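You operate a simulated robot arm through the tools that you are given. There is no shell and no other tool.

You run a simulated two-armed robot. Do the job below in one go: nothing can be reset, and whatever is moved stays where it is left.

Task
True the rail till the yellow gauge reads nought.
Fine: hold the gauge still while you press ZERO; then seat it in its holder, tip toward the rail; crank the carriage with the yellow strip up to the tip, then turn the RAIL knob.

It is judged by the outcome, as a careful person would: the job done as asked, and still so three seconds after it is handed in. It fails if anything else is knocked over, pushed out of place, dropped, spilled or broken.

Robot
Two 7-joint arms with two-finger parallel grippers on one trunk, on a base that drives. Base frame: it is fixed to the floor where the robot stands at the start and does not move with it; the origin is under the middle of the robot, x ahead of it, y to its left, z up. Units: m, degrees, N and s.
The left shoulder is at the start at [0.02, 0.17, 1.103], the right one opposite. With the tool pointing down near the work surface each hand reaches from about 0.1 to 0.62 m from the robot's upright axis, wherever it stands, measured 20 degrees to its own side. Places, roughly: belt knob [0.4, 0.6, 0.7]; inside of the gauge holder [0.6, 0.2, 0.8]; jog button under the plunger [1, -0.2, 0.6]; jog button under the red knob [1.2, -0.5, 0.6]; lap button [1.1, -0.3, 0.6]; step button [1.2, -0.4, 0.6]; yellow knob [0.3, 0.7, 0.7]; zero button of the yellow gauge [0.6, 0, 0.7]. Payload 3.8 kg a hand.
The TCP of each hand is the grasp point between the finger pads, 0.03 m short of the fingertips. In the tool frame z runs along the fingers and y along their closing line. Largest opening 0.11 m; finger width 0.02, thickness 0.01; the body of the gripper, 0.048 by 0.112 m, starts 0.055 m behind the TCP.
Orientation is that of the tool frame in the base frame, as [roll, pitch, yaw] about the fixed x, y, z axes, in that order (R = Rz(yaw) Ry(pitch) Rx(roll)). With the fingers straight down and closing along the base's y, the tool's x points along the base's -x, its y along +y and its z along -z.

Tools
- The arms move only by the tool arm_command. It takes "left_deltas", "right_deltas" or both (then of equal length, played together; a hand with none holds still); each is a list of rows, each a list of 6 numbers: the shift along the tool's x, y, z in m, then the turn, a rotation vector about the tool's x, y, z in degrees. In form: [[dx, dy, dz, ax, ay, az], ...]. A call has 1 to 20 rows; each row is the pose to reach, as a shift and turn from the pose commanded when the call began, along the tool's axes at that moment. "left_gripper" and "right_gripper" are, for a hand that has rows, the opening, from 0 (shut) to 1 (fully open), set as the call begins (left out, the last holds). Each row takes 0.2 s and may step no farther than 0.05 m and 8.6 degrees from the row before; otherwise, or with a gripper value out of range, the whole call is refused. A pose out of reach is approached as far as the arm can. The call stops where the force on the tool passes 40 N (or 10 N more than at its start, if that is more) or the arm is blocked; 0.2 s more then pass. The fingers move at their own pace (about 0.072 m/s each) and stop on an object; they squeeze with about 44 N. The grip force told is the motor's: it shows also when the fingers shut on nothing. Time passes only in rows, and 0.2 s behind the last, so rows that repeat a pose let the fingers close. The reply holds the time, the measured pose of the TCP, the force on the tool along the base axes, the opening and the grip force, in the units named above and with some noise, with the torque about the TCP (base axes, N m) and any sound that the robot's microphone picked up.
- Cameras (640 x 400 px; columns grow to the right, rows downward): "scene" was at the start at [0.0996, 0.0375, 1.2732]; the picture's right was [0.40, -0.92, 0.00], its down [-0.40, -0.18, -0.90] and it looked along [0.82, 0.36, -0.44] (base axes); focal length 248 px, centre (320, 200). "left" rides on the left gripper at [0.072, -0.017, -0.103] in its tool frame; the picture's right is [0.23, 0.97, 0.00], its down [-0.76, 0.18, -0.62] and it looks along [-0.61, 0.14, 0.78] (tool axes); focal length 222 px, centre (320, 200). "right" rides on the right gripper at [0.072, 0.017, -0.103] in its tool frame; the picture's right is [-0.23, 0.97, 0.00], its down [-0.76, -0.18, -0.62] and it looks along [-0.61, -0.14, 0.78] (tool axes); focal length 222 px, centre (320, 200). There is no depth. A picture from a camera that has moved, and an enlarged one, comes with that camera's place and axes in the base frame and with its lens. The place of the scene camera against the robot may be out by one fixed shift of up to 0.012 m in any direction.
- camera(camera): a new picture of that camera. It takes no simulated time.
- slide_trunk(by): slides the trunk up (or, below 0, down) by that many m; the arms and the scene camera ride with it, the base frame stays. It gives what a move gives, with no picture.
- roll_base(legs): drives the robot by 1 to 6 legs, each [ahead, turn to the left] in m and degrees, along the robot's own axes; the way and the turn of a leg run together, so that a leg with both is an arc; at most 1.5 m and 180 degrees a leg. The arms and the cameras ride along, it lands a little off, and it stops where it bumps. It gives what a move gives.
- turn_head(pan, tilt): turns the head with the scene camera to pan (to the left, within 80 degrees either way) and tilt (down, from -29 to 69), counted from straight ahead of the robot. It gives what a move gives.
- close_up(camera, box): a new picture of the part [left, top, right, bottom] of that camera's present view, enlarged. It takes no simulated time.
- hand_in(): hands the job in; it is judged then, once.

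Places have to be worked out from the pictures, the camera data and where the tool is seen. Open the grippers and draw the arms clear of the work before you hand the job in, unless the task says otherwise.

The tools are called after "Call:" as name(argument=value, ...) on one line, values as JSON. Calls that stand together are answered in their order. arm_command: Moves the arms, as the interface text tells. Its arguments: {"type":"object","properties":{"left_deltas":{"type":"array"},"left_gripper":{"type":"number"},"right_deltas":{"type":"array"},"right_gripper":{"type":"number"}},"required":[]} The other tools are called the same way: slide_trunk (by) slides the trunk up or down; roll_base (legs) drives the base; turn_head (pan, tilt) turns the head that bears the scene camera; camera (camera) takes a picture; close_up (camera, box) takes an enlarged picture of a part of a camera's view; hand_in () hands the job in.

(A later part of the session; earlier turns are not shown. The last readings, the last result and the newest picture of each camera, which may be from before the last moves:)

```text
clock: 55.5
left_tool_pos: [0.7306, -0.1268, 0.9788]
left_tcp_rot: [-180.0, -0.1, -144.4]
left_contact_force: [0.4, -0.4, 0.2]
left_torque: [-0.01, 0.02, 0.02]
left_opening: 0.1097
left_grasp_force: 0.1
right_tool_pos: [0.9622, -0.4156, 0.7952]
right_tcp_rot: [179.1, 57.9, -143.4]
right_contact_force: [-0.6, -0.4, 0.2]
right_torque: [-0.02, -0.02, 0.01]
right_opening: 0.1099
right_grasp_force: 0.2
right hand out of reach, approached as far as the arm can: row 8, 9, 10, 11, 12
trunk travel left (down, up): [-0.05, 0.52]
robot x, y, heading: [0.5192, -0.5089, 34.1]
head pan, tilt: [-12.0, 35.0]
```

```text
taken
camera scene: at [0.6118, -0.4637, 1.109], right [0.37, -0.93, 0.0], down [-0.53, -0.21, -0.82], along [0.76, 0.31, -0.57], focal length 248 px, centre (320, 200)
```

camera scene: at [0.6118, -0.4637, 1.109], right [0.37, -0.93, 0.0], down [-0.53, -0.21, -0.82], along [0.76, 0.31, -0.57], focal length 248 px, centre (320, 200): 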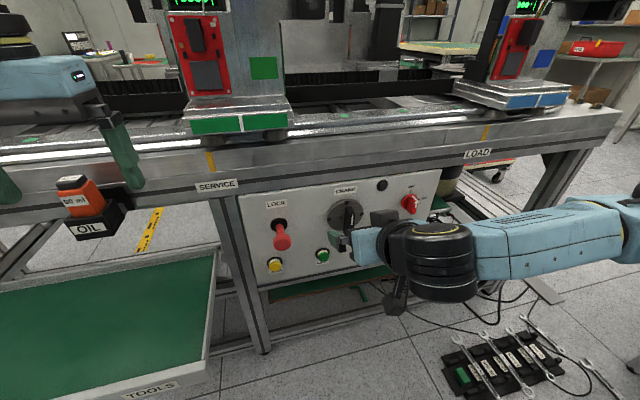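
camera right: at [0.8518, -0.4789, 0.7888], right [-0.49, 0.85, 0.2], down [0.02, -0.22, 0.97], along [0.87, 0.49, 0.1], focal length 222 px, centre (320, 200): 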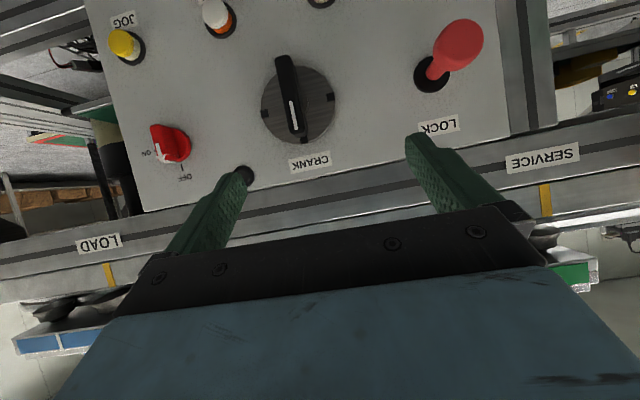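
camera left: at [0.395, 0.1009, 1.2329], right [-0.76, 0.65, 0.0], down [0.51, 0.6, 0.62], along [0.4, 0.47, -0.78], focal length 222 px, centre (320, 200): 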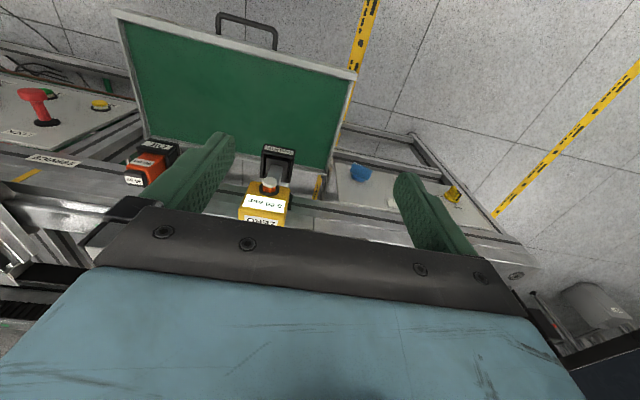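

Useful view from the right hand camera (upside down). I zoom on the red knob and crank here.

Call:
close_up(camera="right", box=[110, 90, 230, 210])

Call:
close_up(camera="right", box=[240, 40, 370, 180])

Call:
close_up(camera="right", box=[380, 0, 500, 150])

```text
3.33 times, centred on (170, 150) of right
camera zoom: at [0.8518, -0.4789, 0.7888], right [-0.49, 0.85, 0.2], down [0.02, -0.22, 0.97], along [0.87, 0.49, 0.1], focal length 740 px, centre (820, 367)
```

zoom: 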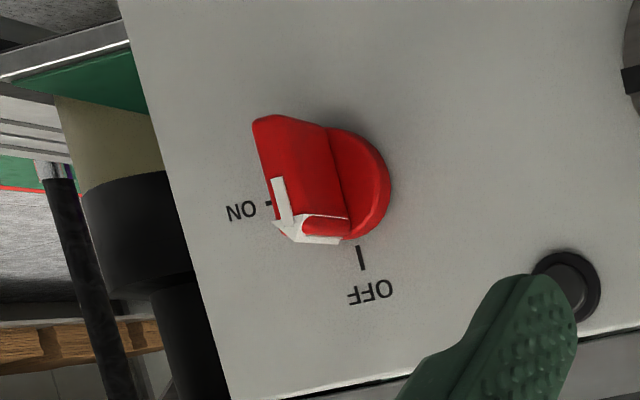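

```text
2.86 times, centred on (305, 110) of right
camera zoom: at [0.8518, -0.4789, 0.7888], right [-0.49, 0.85, 0.2], down [0.02, -0.22, 0.97], along [0.87, 0.49, 0.1], focal length 635 px, centre (363, 457)
```

zoom: 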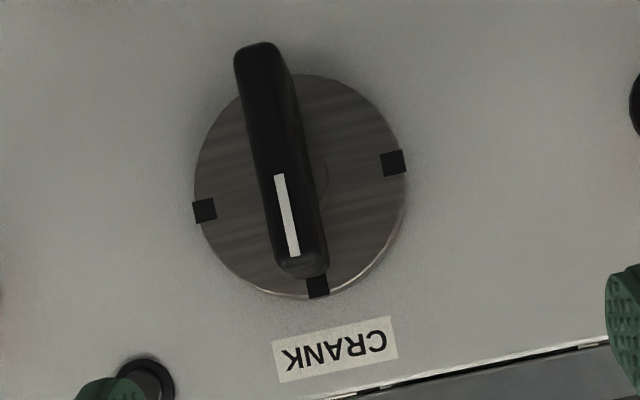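

```text
2.67 times, centred on (440, 75) of right
camera zoom: at [0.8518, -0.4789, 0.7888], right [-0.49, 0.85, 0.2], down [0.02, -0.22, 0.97], along [0.87, 0.49, 0.1], focal length 592 px, centre (0, 533)
```

zoom: 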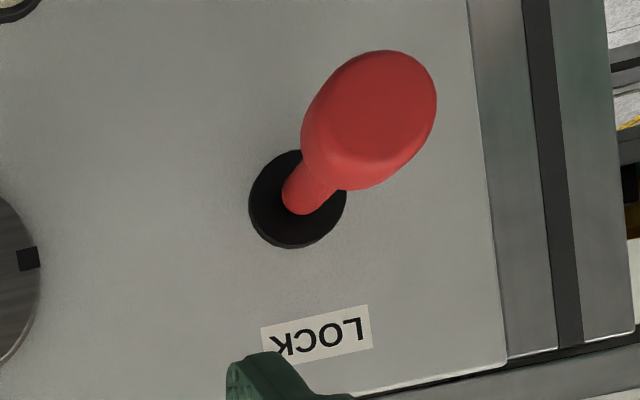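

The red knob's arrow points to OFF and the crank's line points up. Three views together put the crank centre at about u 0.933, n 0.71, z 0.688, its bar front at n ≈ 0.675. I move the hand forward and level it to face the crank, stopping short of the bar.

Call:
arm_command(right_deltas=[[0.0105, -0.0056, 0.0236, 0, -6.4, 0], [0.021, -0.0112, 0.0471, 0, -12.8, 0], [0.0315, -0.0168, 0.0707, 0, -19.2, 0], [0.042, -0.0224, 0.0942, 0, -25.6, 0], [0.0524, -0.0278, 0.1178, 0, -32.1, 0]], right_gripper=1)

Call:
camera(camera="right")

Call:
camera(camera="scene")

```text
clock: 56.9
left_tool_pos: [0.7319, -0.1274, 0.9787]
left_tcp_rot: [179.9, -0.1, -144.5]
left_contact_force: [0.3, -1.5, 0.8]
left_torque: [0.05, 0.08, -0.04]
left_opening: 0.11
left_grasp_force: 0.1
right_tool_pos: [0.9852, -0.3221, 0.783]
right_tcp_rot: [108.2, 86.3, 134.8]
right_contact_force: [0.3, -0.3, -1.0]
right_torque: [-0.02, 0.02, 0.01]
right_opening: 0.1099
right_grasp_force: 0.0
right hand out of reach, approached as far as the arm can: row 1, 2, 3, 4, 5
trunk travel left (down, up): [-0.05, 0.52]
robot x, y, heading: [0.5181, -0.5082, 34.1]
head pan, tilt: [-12.0, 35.0]
stopped in row 5 (right hand): the arm was blocked; the commanded pose is now the measured one
```

```text
taken
camera right: at [0.8813, -0.35, 0.7133], right [-0.42, 0.86, 0.29], down [-0.44, -0.47, 0.76], along [0.79, 0.2, 0.58], focal length 222 px, centre (320, 200)
```

right: 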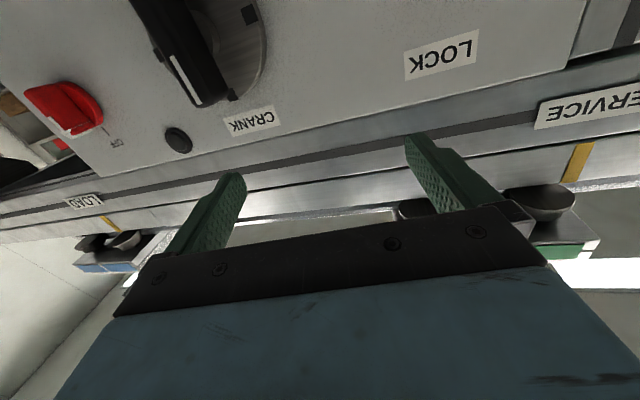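

```text
taken
camera scene: at [0.6122, -0.4642, 1.109], right [0.37, -0.93, 0.0], down [-0.53, -0.21, -0.82], along [0.76, 0.31, -0.57], focal length 248 px, centre (320, 200)
```

scene: 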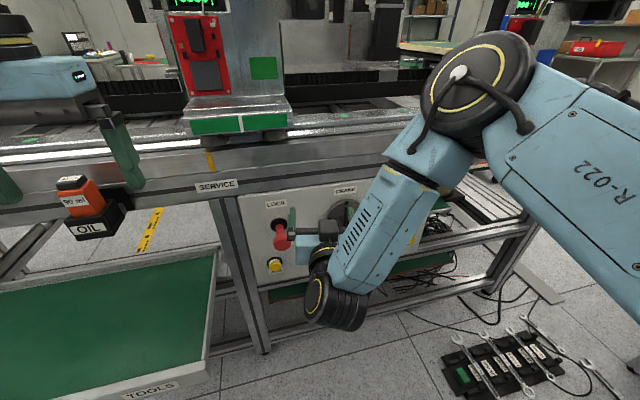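

The right arm swung to a different elbow posture and stopped, now nearly horizontal at u≈0.84, z≈0.78, close to the LOCK plunger. I look closely to check it isn't touching anything.

Call:
close_up(camera="scene", box=[230, 170, 390, 290])

Call:
close_up(camera="right", box=[0, 0, 640, 260])

```text
3.33 times, centred on (310, 230) of scene
camera zoom: at [0.6122, -0.4642, 1.109], right [0.37, -0.93, 0.0], down [-0.53, -0.21, -0.82], along [0.76, 0.31, -0.57], focal length 828 px, centre (353, 100)
```

zoom: 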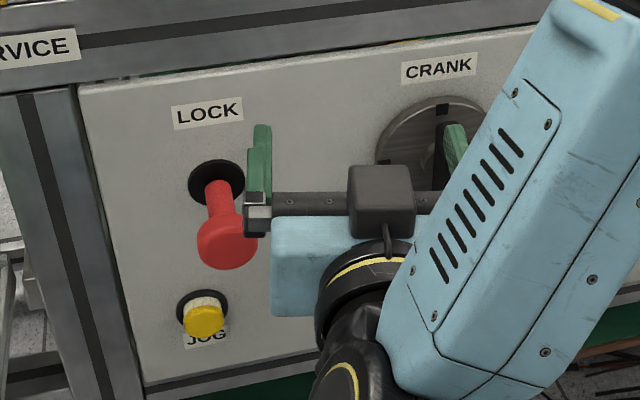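

```text
1.00 times, centred on (320, 130) of right (not enlarged: the box is as wide or as high as the picture)
camera zoom: at [0.8813, -0.35, 0.7133], right [-0.42, 0.86, 0.29], down [-0.44, -0.47, 0.76], along [0.79, 0.2, 0.58], focal length 222 px, centre (320, 270)
```

zoom: 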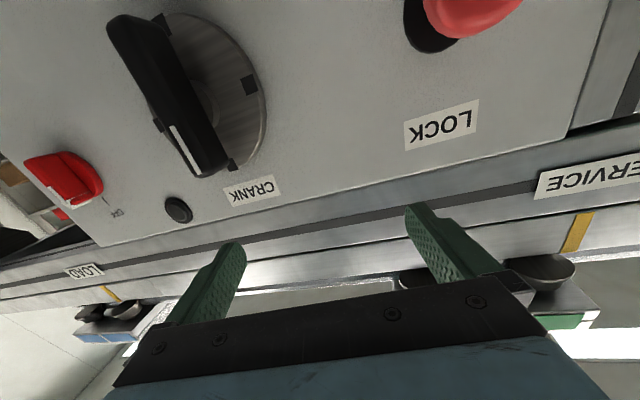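

It's clear of the LOCK. I move right and down to face the crank (still 4 cm in front of the bar) and square the hand with the panel.

Call:
arm_command(right_deltas=[[0.018, -0.019, 0.003, -1.95, -0.17, -0.72], [0.0357, -0.0375, 0.0061, -3.9, -0.34, -1.43], [0.0535, -0.0563, 0.0091, -5.84, -0.5, -2.15], [0.0714, -0.075, 0.0122, -7.8, -0.67, -2.86], [0.0892, -0.0938, 0.0152, -9.73, -0.84, -3.58]], right_gripper=1)

Call:
camera(camera="right")

Call:
camera(camera="scene")

```text
clock: 58.0
left_tool_pos: [0.7322, -0.1273, 0.9789]
left_tcp_rot: [-180.0, -0.1, -144.5]
left_contact_force: [0.7, 0.1, -0.1]
left_torque: [0.01, 0.03, 0.01]
left_opening: 0.1099
left_grasp_force: 0.2
right_tool_pos: [0.9307, -0.2993, 0.7804]
right_tcp_rot: [159.0, 89.1, -166.7]
right_contact_force: [1.2, 0.6, -0.2]
right_torque: [-0.04, 0.0, 0.04]
right_opening: 0.1099
right_grasp_force: 0.0
right hand out of reach, approached as far as the arm can: row 1, 2, 3, 4, 5
trunk travel left (down, up): [-0.05, 0.52]
robot x, y, heading: [0.5209, -0.5105, 33.9]
head pan, tilt: [-12.0, 35.0]
```

```text
taken
camera right: at [0.8347, -0.3449, 0.7079], right [-0.55, 0.8, 0.23], down [-0.4, -0.5, 0.77], along [0.73, 0.33, 0.59], focal length 222 px, centre (320, 200)
```

right: 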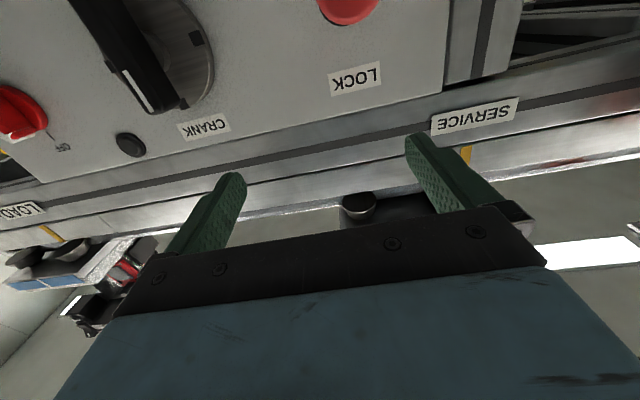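

```text
taken
camera scene: at [0.6122, -0.4639, 1.109], right [0.37, -0.93, 0.0], down [-0.53, -0.21, -0.82], along [0.76, 0.31, -0.57], focal length 248 px, centre (320, 200)
```

scene: 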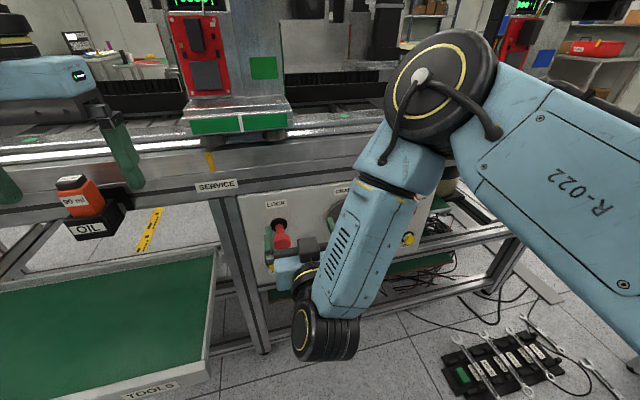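

The arm is too folded at this distance to level the hand at the crank. I back the robot off 10 cm (squaring its heading), which should give the arm room.

Call:
roll_base(legs=[[-0.1, 2.3]])

Call:
camera(camera="scene")

```text
clock: 59.2
left_tool_pos: [0.6329, -0.1768, 0.9798]
left_tcp_rot: [180.0, 0.0, -142.2]
left_contact_force: [-0.2, 0.7, 0.3]
left_torque: [0.0, 0.0, 0.01]
left_opening: 0.1099
left_grasp_force: 0.0
right_tool_pos: [0.8389, -0.3419, 0.779]
right_tcp_rot: [157.6, 89.2, -165.7]
right_contact_force: [-0.2, -0.7, 0.4]
right_torque: [0.03, -0.02, -0.02]
right_opening: 0.1099
right_grasp_force: 0.1
trunk travel left (down, up): [-0.05, 0.52]
robot x, y, heading: [0.4357, -0.569, 36.3]
head pan, tilt: [-12.0, 35.0]
```

```text
taken
camera scene: at [0.5269, -0.5185, 1.1091], right [0.41, -0.91, 0.0], down [-0.52, -0.24, -0.82], along [0.75, 0.34, -0.57], focal length 248 px, centre (320, 200)
```

scene: 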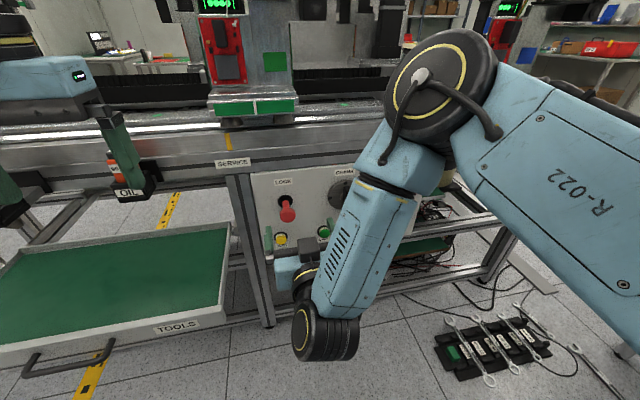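

Robot now at n≈0.01, heading 36.3°. With the hand already level and square, I move it forward, right and down toward the crank in this posture.

Call:
arm_command(right_deltas=[[0.005, -0.025, 0.02, 0, 0, 0], [0.02, -0.05, 0.04, 0, 0, 0], [0.035, -0.075, 0.06, 0, 0, 0], [0.05, -0.1, 0.08, 0, 0, 0], [0.07, -0.13, 0.1, 0, 0, 0], [0.091, -0.16, 0.12, 0, 0, 0]], right_gripper=1)

Call:
camera(camera="right")

Call:
camera(camera="scene")

```text
clock: 60.6
left_tool_pos: [0.6334, -0.1778, 0.9784]
left_tcp_rot: [-180.0, -0.1, -142.2]
left_contact_force: [-0.4, -0.5, 0.2]
left_torque: [-0.01, -0.02, 0.05]
left_opening: 0.1102
left_grasp_force: 0.1
right_tool_pos: [0.8581, -0.3272, 0.786]
right_tcp_rot: [161.6, 89.0, -162.0]
right_contact_force: [0.7, 0.2, 0.2]
right_torque: [-0.02, -0.03, 0.0]
right_opening: 0.1101
right_grasp_force: 0.1
right hand out of reach, approached as far as the arm can: row 1, 2, 3, 4, 5, 6
trunk travel left (down, up): [-0.05, 0.52]
robot x, y, heading: [0.4333, -0.5666, 36.2]
head pan, tilt: [-12.0, 35.0]
```

```text
taken
camera right: at [0.7628, -0.3747, 0.7149], right [-0.57, 0.79, 0.23], down [-0.38, -0.51, 0.77], along [0.72, 0.35, 0.59], focal length 222 px, centre (320, 200)
```

right: 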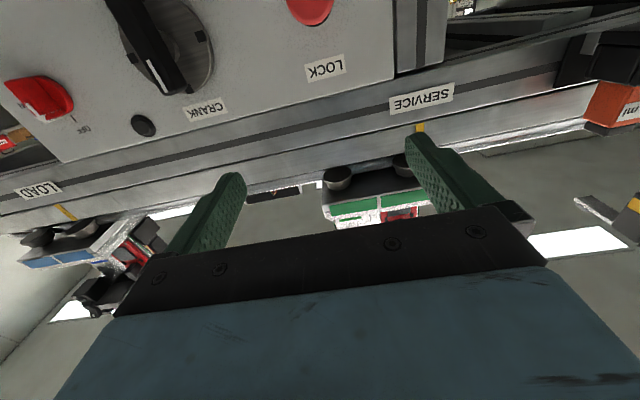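

```text
taken
camera scene: at [0.5272, -0.5183, 1.109], right [0.41, -0.91, 0.0], down [-0.52, -0.24, -0.82], along [0.75, 0.34, -0.57], focal length 248 px, centre (320, 200)
```

scene: 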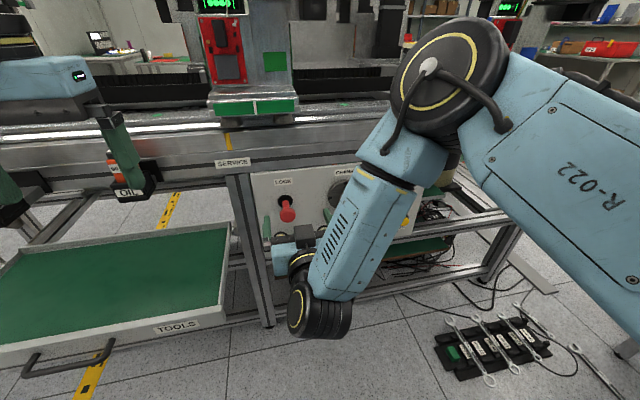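

This elbow posture is at a joint limit. I unwind it: raise the hand and rotate it back down to the normal downward pose before trying again from further out.

Call:
arm_command(right_deltas=[[-0.02, -0.01, 0, 0, 8, 0], [-0.04, -0.02, 0, 0, 16, 0], [-0.06, -0.03, 0, 0, 24, 0], [-0.08, -0.04, 0, 0, 32, 0], [-0.1, -0.05, 0, 0, 40, 0], [-0.12, -0.06, 0, 0, 48, 0], [-0.14, -0.07, 0, 0, 56, 0], [-0.16, -0.08, 0, 0, 64, 0], [-0.18, -0.09, 0, 0, 72, 0], [-0.2, -0.1, 0, 0, 80, 0], [-0.21, -0.1, 0, 0, 88, 0]], right_gripper=1)

Call:
camera(camera="scene")

```text
clock: 63.0
left_tool_pos: [0.6338, -0.1782, 0.9797]
left_tcp_rot: [180.0, 0.0, -142.2]
left_contact_force: [-0.7, -0.3, 0.4]
left_torque: [-0.01, -0.02, 0.0]
left_opening: 0.1099
left_grasp_force: 0.0
right_tool_pos: [0.9193, -0.4073, 1.0033]
right_tcp_rot: [179.7, 1.0, -143.4]
right_contact_force: [0.7, -0.6, 0.1]
right_torque: [-0.02, 0.0, 0.01]
right_opening: 0.11
right_grasp_force: 0.1
trunk travel left (down, up): [-0.05, 0.52]
robot x, y, heading: [0.4377, -0.5649, 36.3]
head pan, tilt: [-12.0, 35.0]
```

```text
taken
camera scene: at [0.5272, -0.518, 1.109], right [0.41, -0.91, 0.0], down [-0.52, -0.24, -0.82], along [0.75, 0.34, -0.57], focal length 248 px, centre (320, 200)
```

scene: 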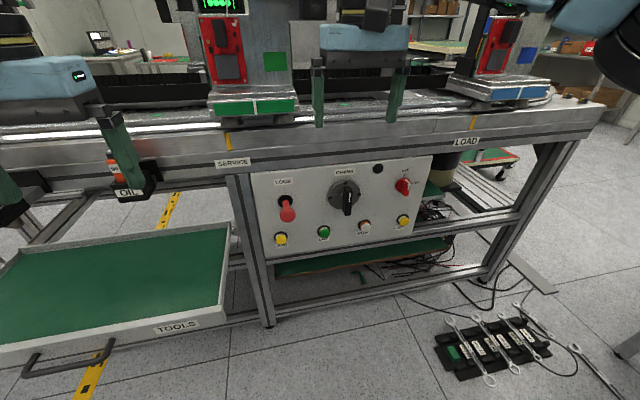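

Unwound cleanly. Now I go further out (n ≈ 0.58) pointing down first, then tilt up toward horizontal from there, where the arm is less folded.

Call:
arm_command(right_deltas=[[-0.02, -0.007, 0.033, 0, 0, 0], [-0.041, -0.013, 0.066, 0, 0, 0], [-0.062, -0.02, 0.1, 0, 0, 0], [-0.082, -0.027, 0.133, 0, 0, 0]], right_gripper=1)

Call:
arm_command(right_deltas=[[0, 0, 0.015, 0, -7.5, 0], [0, 0, 0.03, 0, -15, 0], [0, 0, 0.045, 0, -22.5, 0], [0, 0, 0.06, 0, -30, 0], [0, 0, 0.075, 0, -37.5, 0], [0, 0, 0.09, 0, -45, 0]], right_gripper=1)

Call:
camera(camera="scene")

```text
clock: 64.0
left_tool_pos: [0.6339, -0.1769, 0.9791]
left_tcp_rot: [-179.9, -0.1, -142.2]
left_contact_force: [0.6, -0.5, -1.0]
left_torque: [0.0, -0.01, 0.0]
left_opening: 0.1097
left_grasp_force: 0.0
right_tool_pos: [1.0036, -0.3763, 0.8709]
right_tcp_rot: [179.6, 1.1, -143.4]
right_contact_force: [0.3, -0.3, 0.0]
right_torque: [0.01, -0.04, 0.0]
right_opening: 0.11
right_grasp_force: 0.1
trunk travel left (down, up): [-0.05, 0.52]
robot x, y, heading: [0.4354, -0.5677, 36.3]
head pan, tilt: [-12.0, 35.0]
```

```text
clock: 65.4
left_tool_pos: [0.6328, -0.1781, 0.9788]
left_tcp_rot: [-180.0, -0.1, -142.2]
left_contact_force: [0.5, -0.3, 0.5]
left_torque: [0.0, -0.03, 0.01]
left_opening: 0.1101
left_grasp_force: 0.0
right_tool_pos: [1.0037, -0.3769, 0.7797]
right_tcp_rot: [179.5, 46.3, -143.8]
right_contact_force: [-0.7, 0.0, -0.7]
right_torque: [-0.02, -0.01, -0.02]
right_opening: 0.1099
right_grasp_force: 0.0
trunk travel left (down, up): [-0.05, 0.52]
robot x, y, heading: [0.4386, -0.5677, 36.4]
head pan, tilt: [-12.0, 35.0]
```

```text
taken
camera scene: at [0.5273, -0.5183, 1.109], right [0.41, -0.91, 0.0], down [-0.52, -0.24, -0.82], along [0.75, 0.34, -0.57], focal length 248 px, centre (320, 200)
```

scene: 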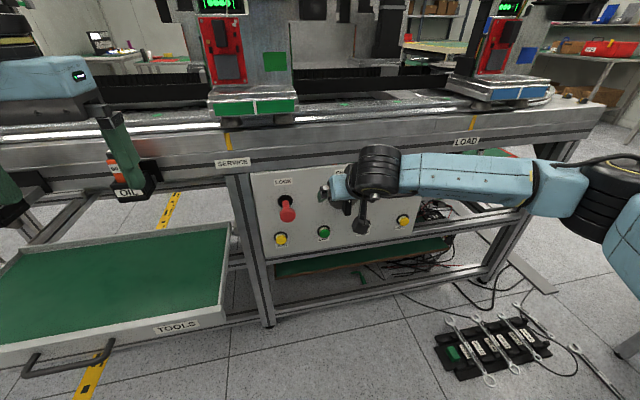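

At 46° with no reach warning now. I continue tilting to horizontal while dropping to crank height.

Call:
arm_command(right_deltas=[[0.011, 0, 0.0103, 0, -7.3, 0], [0.022, 0, 0.0207, 0, -14.6, 0], [0.0325, 0, 0.031, 0, -21.9, 0], [0.0433, 0, 0.0413, 0, -29.2, 0], [0.0542, 0, 0.0517, 0, -36.5, 0], [0.065, 0, 0.062, 0, -43.7, 0]], right_gripper=1)

Call:
camera(camera="right")

Call:
camera(camera="scene")

```text
clock: 66.8
left_tool_pos: [0.6339, -0.178, 0.9786]
left_tcp_rot: [-180.0, -0.1, -142.2]
left_contact_force: [0.0, -0.1, 0.3]
left_torque: [0.01, 0.01, 0.07]
left_opening: 0.1099
left_grasp_force: 0.0
right_tool_pos: [1.0047, -0.3757, 0.7523]
right_tcp_rot: [179.3, 60.7, -144.0]
right_contact_force: [-0.2, -0.3, 1.1]
right_torque: [-0.03, -0.03, 0.03]
right_opening: 0.1101
right_grasp_force: 0.2
right hand out of reach, approached as far as the arm can: row 3, 4, 5, 6
trunk travel left (down, up): [-0.05, 0.52]
robot x, y, heading: [0.4358, -0.5655, 36.1]
head pan, tilt: [-12.0, 35.0]
```

```text
taken
camera right: at [0.893, -0.4372, 0.7382], right [-0.49, 0.85, 0.2], down [-0.03, -0.25, 0.97], along [0.87, 0.47, 0.15], focal length 222 px, centre (320, 200)
```

right: 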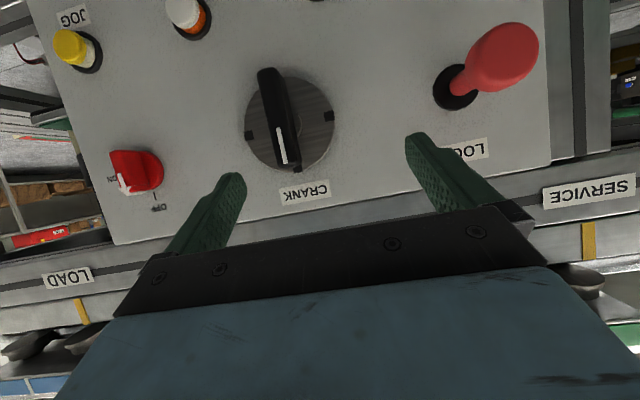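

```text
taken
camera scene: at [0.5272, -0.5182, 1.109], right [0.41, -0.91, 0.0], down [-0.52, -0.24, -0.82], along [0.75, 0.34, -0.57], focal length 248 px, centre (320, 200)
```

scene: 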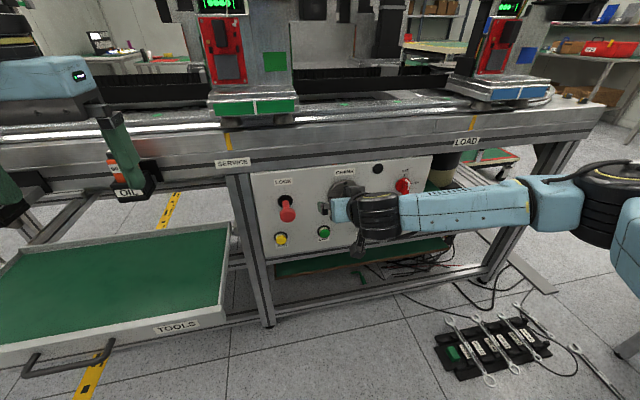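

The hand again stops at about 60° tilt, so that is a joint limit in this posture. That is still enough to work the crank from above. I zoom in for the exact bar geometry.

Call:
close_up(camera="right", box=[220, 50, 360, 190])

Call:
close_up(camera="scene", box=[260, 150, 440, 260])

```text
2.86 times, centred on (290, 120) of right
camera zoom: at [0.893, -0.4372, 0.7382], right [-0.49, 0.85, 0.2], down [-0.03, -0.25, 0.97], along [0.87, 0.47, 0.15], focal length 635 px, centre (406, 429)
```

zoom: 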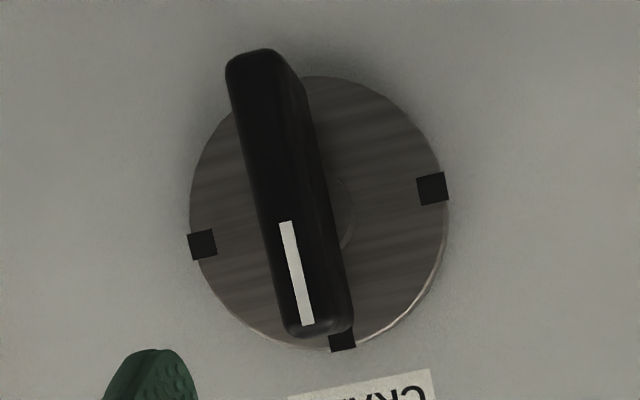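

```text
3.56 times, centred on (350, 205) of scene
camera zoom: at [0.5272, -0.5182, 1.109], right [0.41, -0.91, 0.0], down [-0.52, -0.24, -0.82], along [0.75, 0.34, -0.57], focal length 884 px, centre (213, 182)
```

zoom: 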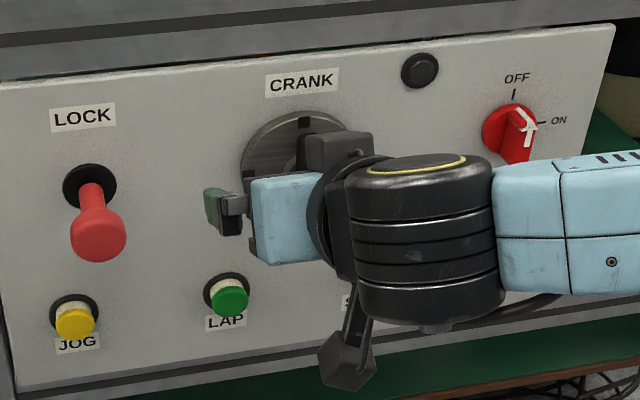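

The crank axis is at u 0.9355, z 0.6875; its bar is about 90 mm long and 18 mm thick, from n 0.671 to the disc at 0.71. I close the fingers and place the tip to the left of the bar's upper half, to push it gently clockwise as a test.

Call:
arm_command(right_deltas=[[-0.006, -0.002, 0.01, 0, 0, 0], [-0.0186, -0.0057, 0.0331, 0, 0, 0], [-0.0186, -0.0057, 0.0331, 0, 0, 0], [-0.0186, -0.0057, 0.0331, 0, 0, 0], [-0.0186, -0.0057, 0.0331, 0, 0, 0]], right_gripper=0)

Call:
camera(camera="right")

```text
clock: 68.0
left_tool_pos: [0.6343, -0.1781, 0.9787]
left_tcp_rot: [-179.9, 0.0, -142.2]
left_contact_force: [-0.4, 0.7, -0.5]
left_torque: [0.03, -0.02, -0.03]
left_opening: 0.11
left_grasp_force: 0.1
right_tool_pos: [1.0392, -0.3576, 0.7512]
right_tcp_rot: [179.3, 60.7, -143.9]
right_contact_force: [-0.3, 0.1, 0.1]
right_torque: [-0.01, 0.0, 0.02]
right_opening: 0.0
right_grasp_force: 37.7
trunk travel left (down, up): [-0.05, 0.52]
robot x, y, heading: [0.4363, -0.5676, 36.5]
head pan, tilt: [-12.0, 35.0]
```

```text
taken
camera right: at [0.9266, -0.4188, 0.7381], right [-0.49, 0.85, 0.2], down [-0.03, -0.25, 0.97], along [0.87, 0.47, 0.15], focal length 222 px, centre (320, 200)
```

right: 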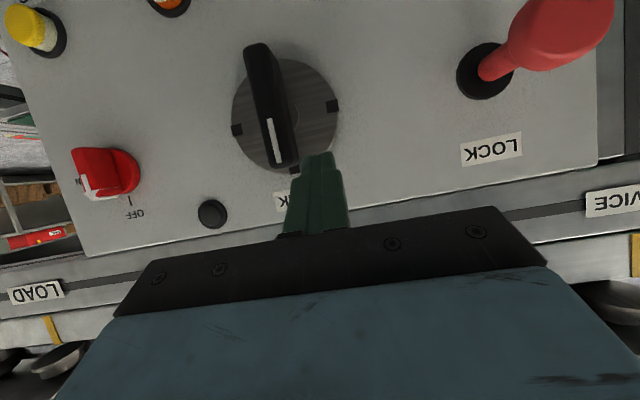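

The closed fingertips are just left of the bar's top end, as intended. I insert them alongside the bar, stopping short of the disc.

Call:
arm_command(right_deltas=[[0, 0, 0.02, 0, 0, 0], [0, 0, 0.04, 0, 0, 0], [0, 0, 0.0505, 0, 0, 0]], right_gripper=0)

Call:
camera(camera="right")

Call:
close_up(camera="scene", box=[260, 150, 440, 260])

```text
clock: 68.8
left_tool_pos: [0.6338, -0.1773, 0.9794]
left_tcp_rot: [-180.0, -0.2, -142.2]
left_contact_force: [-0.2, -0.6, -0.2]
left_torque: [0.02, 0.02, 0.01]
left_opening: 0.1101
left_grasp_force: 0.0
right_tool_pos: [1.0732, -0.3313, 0.7273]
right_tcp_rot: [179.3, 60.8, -143.9]
right_contact_force: [0.8, 0.9, 0.6]
right_torque: [0.02, -0.02, 0.0]
right_opening: 0.0003
right_grasp_force: 37.2
trunk travel left (down, up): [-0.05, 0.52]
robot x, y, heading: [0.4349, -0.5683, 36.2]
head pan, tilt: [-12.0, 35.0]
```

```text
taken
camera right: at [0.961, -0.3923, 0.7149], right [-0.49, 0.85, 0.2], down [-0.03, -0.25, 0.97], along [0.87, 0.47, 0.15], focal length 222 px, centre (320, 200)
```

right: 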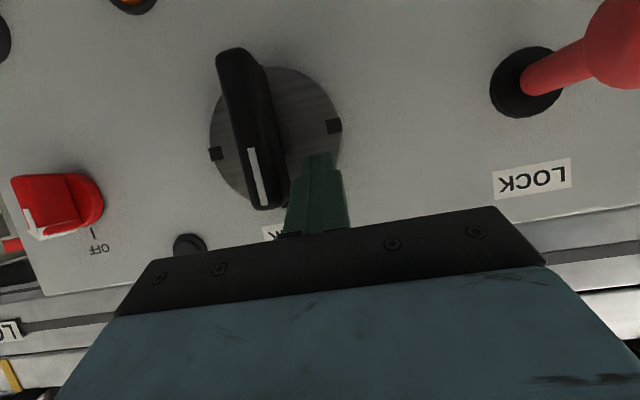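

```text
3.56 times, centred on (350, 205) of scene
camera zoom: at [0.5272, -0.5182, 1.109], right [0.41, -0.91, 0.0], down [-0.52, -0.24, -0.82], along [0.75, 0.34, -0.57], focal length 884 px, centre (213, 182)
```

zoom: 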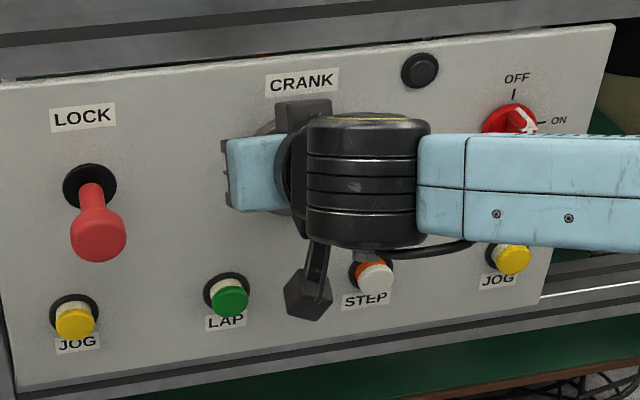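

The tip is inserted beside the bar with no contact force. Now I push it right by about 2 cm (roughly 20° of clockwise turn) and watch the force and the green carriage for motion.

Call:
arm_command(right_deltas=[[0, -0.008, 0, 0, 0, 0], [-0.001, -0.012, -0.0005, 0, 0, 0], [-0.002, -0.016, -0.001, 0, 0, 0], [-0.003, -0.02, -0.0016, 0, 0, 0], [-0.0044, -0.023, -0.0024, 0, 0, 0]], right_gripper=0)

Call:
camera(camera="right")

Call:
camera(camera="scene")

```text
clock: 70.0
left_tool_pos: [0.6338, -0.1783, 0.9791]
left_tcp_rot: [180.0, -0.1, -142.3]
left_contact_force: [0.2, -0.4, -0.5]
left_torque: [0.0, 0.01, 0.01]
left_opening: 0.1099
left_grasp_force: 0.1
right_tool_pos: [1.0906, -0.3563, 0.7353]
right_tcp_rot: [179.9, 60.9, -144.1]
right_contact_force: [0.4, -1.1, -0.4]
right_torque: [0.02, 0.0, 0.05]
right_opening: 0.0003
right_grasp_force: 37.9
trunk travel left (down, up): [-0.05, 0.52]
robot x, y, heading: [0.4314, -0.5717, 36.2]
head pan, tilt: [-12.0, 35.0]
```

```text
taken
camera right: at [0.9788, -0.4154, 0.7214], right [-0.48, 0.85, 0.2], down [-0.04, -0.25, 0.97], along [0.88, 0.46, 0.15], focal length 222 px, centre (320, 200)
```

right: 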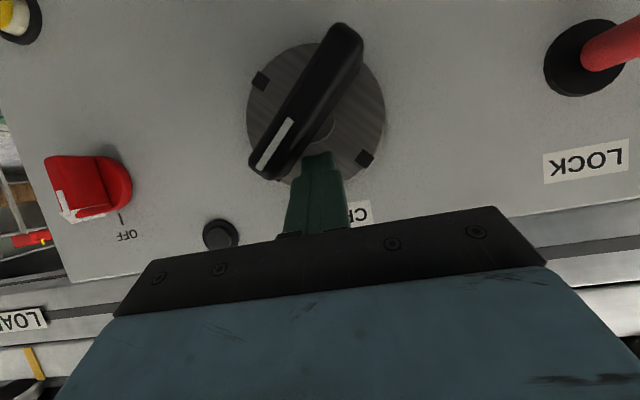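

```text
taken
camera scene: at [0.5273, -0.5187, 1.1091], right [0.41, -0.91, 0.0], down [-0.52, -0.23, -0.82], along [0.75, 0.34, -0.57], focal length 248 px, centre (320, 200)
```

scene: 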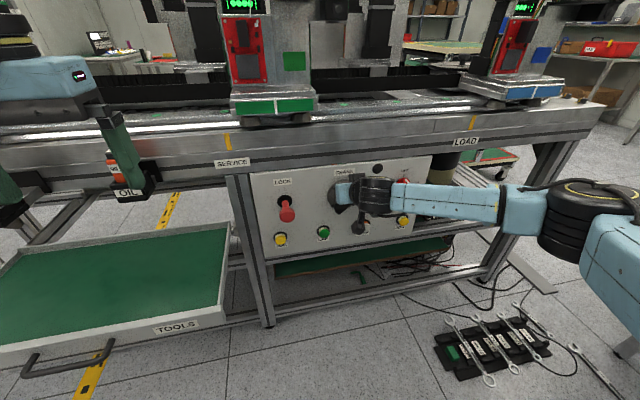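

The crank turned about 40° clockwise easily, and the carriages moved right along the track. I turn the head toward the gauge and yellow carriage to see how far it moved.

Call:
turn_head(pan=35, tilt=25)

Call:
camera(camera="scene")

```text
clock: 71.2
left_tool_pos: [0.6351, -0.1781, 0.9804]
left_tcp_rot: [180.0, -0.1, -142.2]
left_contact_force: [-0.7, 0.1, 0.7]
left_torque: [0.02, -0.02, -0.02]
left_opening: 0.1098
left_grasp_force: 0.0
right_tool_pos: [1.0864, -0.3512, 0.7347]
right_tcp_rot: [179.3, 60.9, -144.0]
right_contact_force: [-0.1, -0.3, -0.1]
right_torque: [-0.01, 0.0, 0.0]
right_opening: 0.0
right_grasp_force: 37.8
trunk travel left (down, up): [-0.05, 0.52]
robot x, y, heading: [0.435, -0.5648, 35.9]
head pan, tilt: [35.0, 25.0]
```

```text
taken
camera scene: at [0.4766, -0.4671, 1.1247], right [0.95, -0.32, 0.0], down [-0.14, -0.4, -0.91], along [0.29, 0.86, -0.42], focal length 248 px, centre (320, 200)
```

scene: 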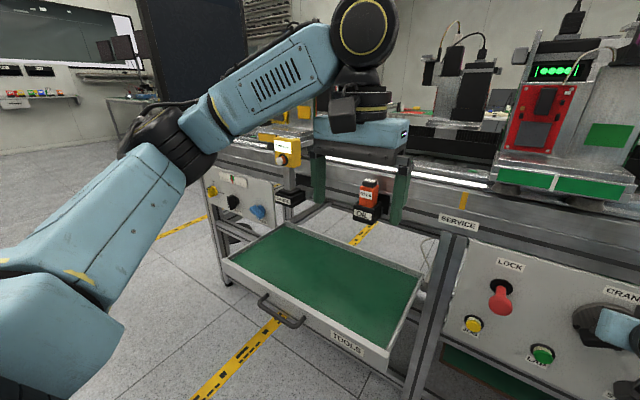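

The left arm partly hides the carriage. I zoom on the visible part to see what can be made out.

Call:
close_up(camera="scene", box=[210, 90, 330, 215])

```text
3.20 times, centred on (270, 152) of scene
camera zoom: at [0.4766, -0.4671, 1.1247], right [0.95, -0.32, 0.0], down [-0.14, -0.4, -0.91], along [0.29, 0.86, -0.42], focal length 795 px, centre (480, 352)
```

zoom: 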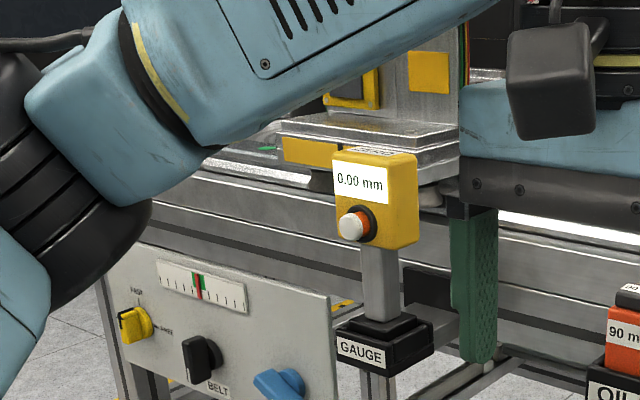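

The gauge still reads 0.00 with the carriage close behind it. I draw the left hand back and to the left so I can see the carriage properly.

Call:
arm_command(left_deltas=[[0.03, 0.03, 0, 0, 0, 0], [0.06, 0.06, 0, 0, 0, 0], [0.09, 0.09, 0.01, 0, 0, 0], [0.12, 0.12, 0.02, 0, 0, 0], [0.15, 0.15, 0.03, 0, 0, 0], [0.18, 0.18, 0.04, 0, 0, 0], [0.2, 0.21, 0.05, 0, 0, 0]], left_gripper=1)

Call:
camera(camera="scene")

```text
clock: 72.8
left_tool_pos: [0.3623, -0.1366, 0.9326]
left_tcp_rot: [-174.3, 5.6, -142.9]
left_contact_force: [0.5, -0.4, 1.4]
left_torque: [-0.01, -0.02, 0.0]
left_opening: 0.1099
left_grasp_force: 0.0
left hand out of reach, approached as far as the arm can: row 6, 7
right_tool_pos: [1.0855, -0.3518, 0.7345]
right_tcp_rot: [179.3, 60.8, -143.9]
right_contact_force: [-0.7, 0.0, 0.5]
right_torque: [-0.02, -0.02, -0.01]
right_opening: 0.0
right_grasp_force: 38.0
trunk travel left (down, up): [-0.05, 0.52]
robot x, y, heading: [0.4344, -0.5632, 36.3]
head pan, tilt: [35.0, 25.0]
```

```text
taken
camera scene: at [0.4759, -0.4672, 1.1248], right [0.95, -0.32, 0.0], down [-0.14, -0.4, -0.91], along [0.29, 0.86, -0.42], focal length 248 px, centre (320, 200)
```

scene: 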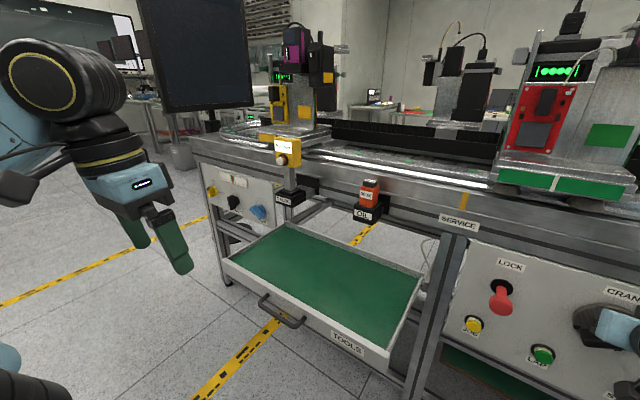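

The view is clear now. I zoom in on the gauge and yellow carriage.

Call:
close_up(camera="scene", box=[220, 90, 350, 190])

Call:
close_up(camera="scene", box=[190, 150, 320, 250])

```text
4.00 times, centred on (285, 140) of scene
camera zoom: at [0.4759, -0.4672, 1.1248], right [0.95, -0.32, 0.0], down [-0.14, -0.4, -0.91], along [0.29, 0.86, -0.42], focal length 994 px, centre (460, 440)
```

zoom: 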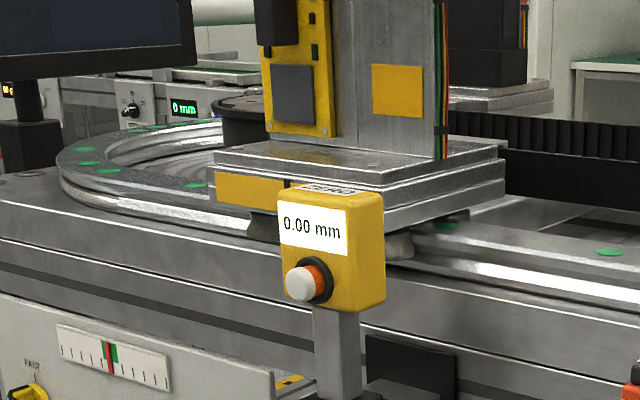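

```text
4.00 times, centred on (255, 200) of scene
camera zoom: at [0.4759, -0.4672, 1.1248], right [0.95, -0.32, 0.0], down [-0.14, -0.4, -0.91], along [0.29, 0.86, -0.42], focal length 994 px, centre (580, 200)
```

zoom: 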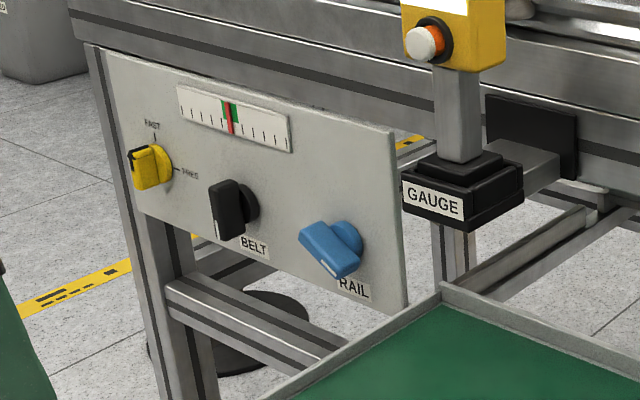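

The carriage's black mark is now at about u 0.07 (was 0.03), so 42° of crank gives about 4–5 cm; its right end is still short of the tip at u ≈ 0.187. Clockwise is right, so I continue following the bar round to about 75°.

Call:
arm_command(right_deltas=[[-0.0041, -0.0118, -0.0023, 0, 0, 0], [-0.0028, -0.0175, -0.0016, 0, 0, 0], [-0.0016, -0.023, -0.0009, 0, 0, 0], [0.0016, -0.0285, 0.0009, 0, 0, 0], [0.0035, -0.032, 0.002, 0, 0, 0]], right_gripper=0)

Call:
camera(camera="right")

Call:
close_up(camera="scene", box=[220, 90, 350, 190])

```text
clock: 74.0
left_tool_pos: [0.3598, -0.1367, 0.9189]
left_tcp_rot: [-175.9, 0.1, -142.6]
left_contact_force: [0.7, 0.4, 0.9]
left_torque: [-0.02, 0.03, 0.0]
left_opening: 0.1101
left_grasp_force: 0.1
right_tool_pos: [1.1073, -0.3797, 0.7296]
right_tcp_rot: [179.8, 60.8, -143.9]
right_contact_force: [-4.2, 4.5, 4.9]
right_torque: [0.35, -0.06, 0.45]
right_opening: 0.0003
right_grasp_force: 37.8
trunk travel left (down, up): [-0.05, 0.52]
robot x, y, heading: [0.4351, -0.5684, 35.9]
head pan, tilt: [35.0, 25.0]
```

```text
taken
camera right: at [0.9954, -0.4396, 0.7169], right [-0.49, 0.85, 0.2], down [-0.03, -0.25, 0.97], along [0.87, 0.46, 0.15], focal length 222 px, centre (320, 200)
```

right: 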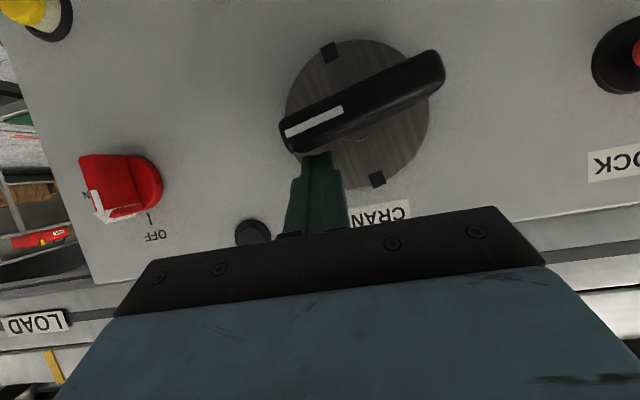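

```text
4.00 times, centred on (285, 140) of scene
camera zoom: at [0.4754, -0.4667, 1.1248], right [0.95, -0.32, 0.0], down [-0.14, -0.4, -0.91], along [0.29, 0.86, -0.42], focal length 994 px, centre (460, 440)
```

zoom: 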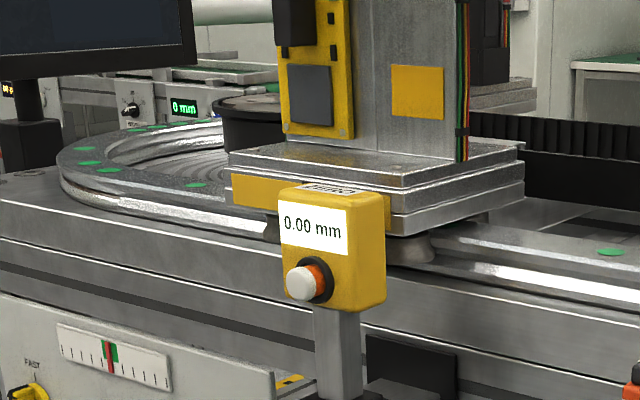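

The bar is at about 78°, carriage moving right about 0.6 mm per degree; the mark is near u 0.085, so roughly 165° more is needed. I keep following the bar round, now pressing it down on its right side.

Call:
arm_command(right_deltas=[[0.0047, -0.0026, 0.0026, 0, 0, 0], [0.0095, -0.0059, 0.0053, 0, 0, 0], [0.0148, -0.0083, 0.0083, 0, 0, 0], [0.0203, -0.0096, 0.0114, 0, 0, 0], [0.026, -0.0097, 0.0146, 0, 0, 0]], right_gripper=0)

Call:
camera(camera="right")

Call:
close_up(camera="scene", box=[220, 90, 350, 190])

```text
clock: 75.2
left_tool_pos: [0.358, -0.1364, 0.9197]
left_tcp_rot: [-175.8, 0.3, -142.3]
left_contact_force: [-0.2, 0.7, -0.7]
left_torque: [-0.03, -0.01, 0.01]
left_opening: 0.1101
left_grasp_force: 0.1
right_tool_pos: [1.1126, -0.3835, 0.7074]
right_tcp_rot: [179.6, 60.8, -143.9]
right_contact_force: [-4.4, -0.4, 16.0]
right_torque: [0.44, -0.22, 0.14]
right_opening: 0.0
right_grasp_force: 37.7
right hand out of reach, approached as far as the arm can: row 5
trunk travel left (down, up): [-0.05, 0.52]
robot x, y, heading: [0.4334, -0.5674, 36.2]
head pan, tilt: [35.0, 25.0]
```

```text
taken
camera right: at [1.0002, -0.4438, 0.6946], right [-0.49, 0.85, 0.2], down [-0.03, -0.25, 0.97], along [0.87, 0.47, 0.15], focal length 222 px, centre (320, 200)
```

right: 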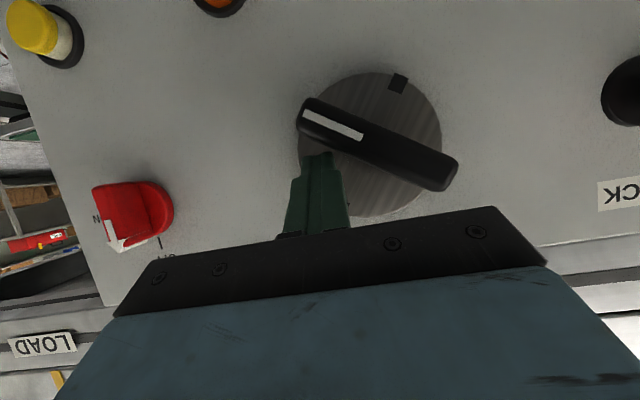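

```text
4.00 times, centred on (285, 140) of scene
camera zoom: at [0.4747, -0.4674, 1.1249], right [0.95, -0.32, 0.0], down [-0.13, -0.4, -0.91], along [0.29, 0.86, -0.42], focal length 994 px, centre (460, 440)
```

zoom: 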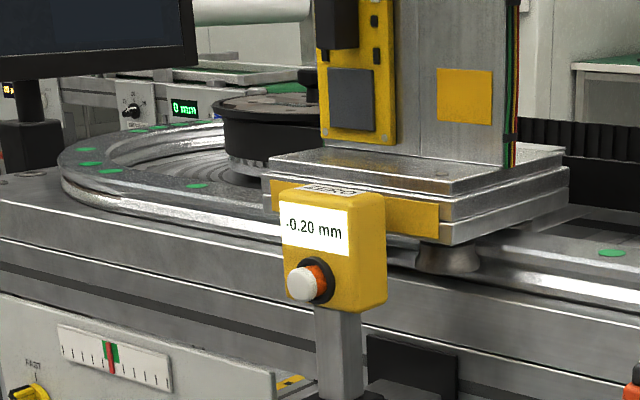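

The gauge now reads -0.20 mm: the strip has reached the tip. The black mark is at about u 0.139, so I crank about 40° further to bring the mark to the tip, easing the hand's tilt as it goes lower.

Call:
arm_command(right_deltas=[[0.0032, 0.0006, 0.0022, 0, 2, 0], [0.0056, 0.0011, 0.0043, 0, 4, 0], [0.0084, 0.0013, 0.0065, 0, 6, 0], [0.0101, 0.0026, 0.0081, 0, 8, 0], [0.0123, 0.0051, 0.0094, 0, 8, 0]], right_gripper=0)

Call:
camera(camera="right")

Call:
close_up(camera="scene", box=[220, 90, 350, 190])

```text
clock: 76.4
left_tool_pos: [0.3592, -0.1381, 0.92]
left_tcp_rot: [-175.9, 0.4, -142.4]
left_contact_force: [-0.4, 0.1, -0.4]
left_torque: [0.02, 0.03, -0.03]
left_opening: 0.1102
left_grasp_force: 0.0
right_tool_pos: [1.1114, -0.3804, 0.6927]
right_tcp_rot: [179.7, 53.1, -144.1]
right_contact_force: [0.8, -13.3, 12.8]
right_torque: [-0.05, -0.18, -0.15]
right_opening: 0.0001
right_grasp_force: 37.6
trunk travel left (down, up): [-0.05, 0.52]
robot x, y, heading: [0.4336, -0.5658, 36.3]
head pan, tilt: [35.0, 25.0]
```

```text
taken
camera right: at [1.0003, -0.441, 0.6974], right [-0.47, 0.87, 0.18], down [0.08, -0.17, 0.98], along [0.88, 0.47, 0.01], focal length 222 px, centre (320, 200)
```

right: 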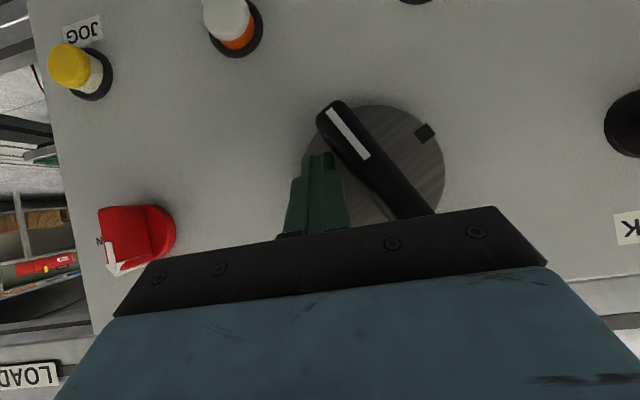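

```text
4.00 times, centred on (285, 140) of scene
camera zoom: at [0.4755, -0.4686, 1.1251], right [0.95, -0.32, 0.0], down [-0.14, -0.4, -0.91], along [0.29, 0.86, -0.42], focal length 994 px, centre (460, 440)
```

zoom: 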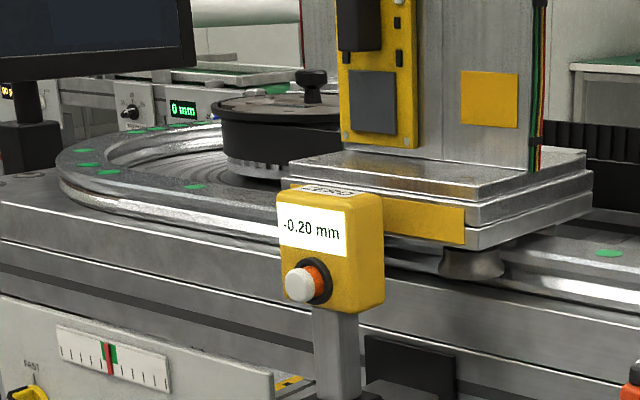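

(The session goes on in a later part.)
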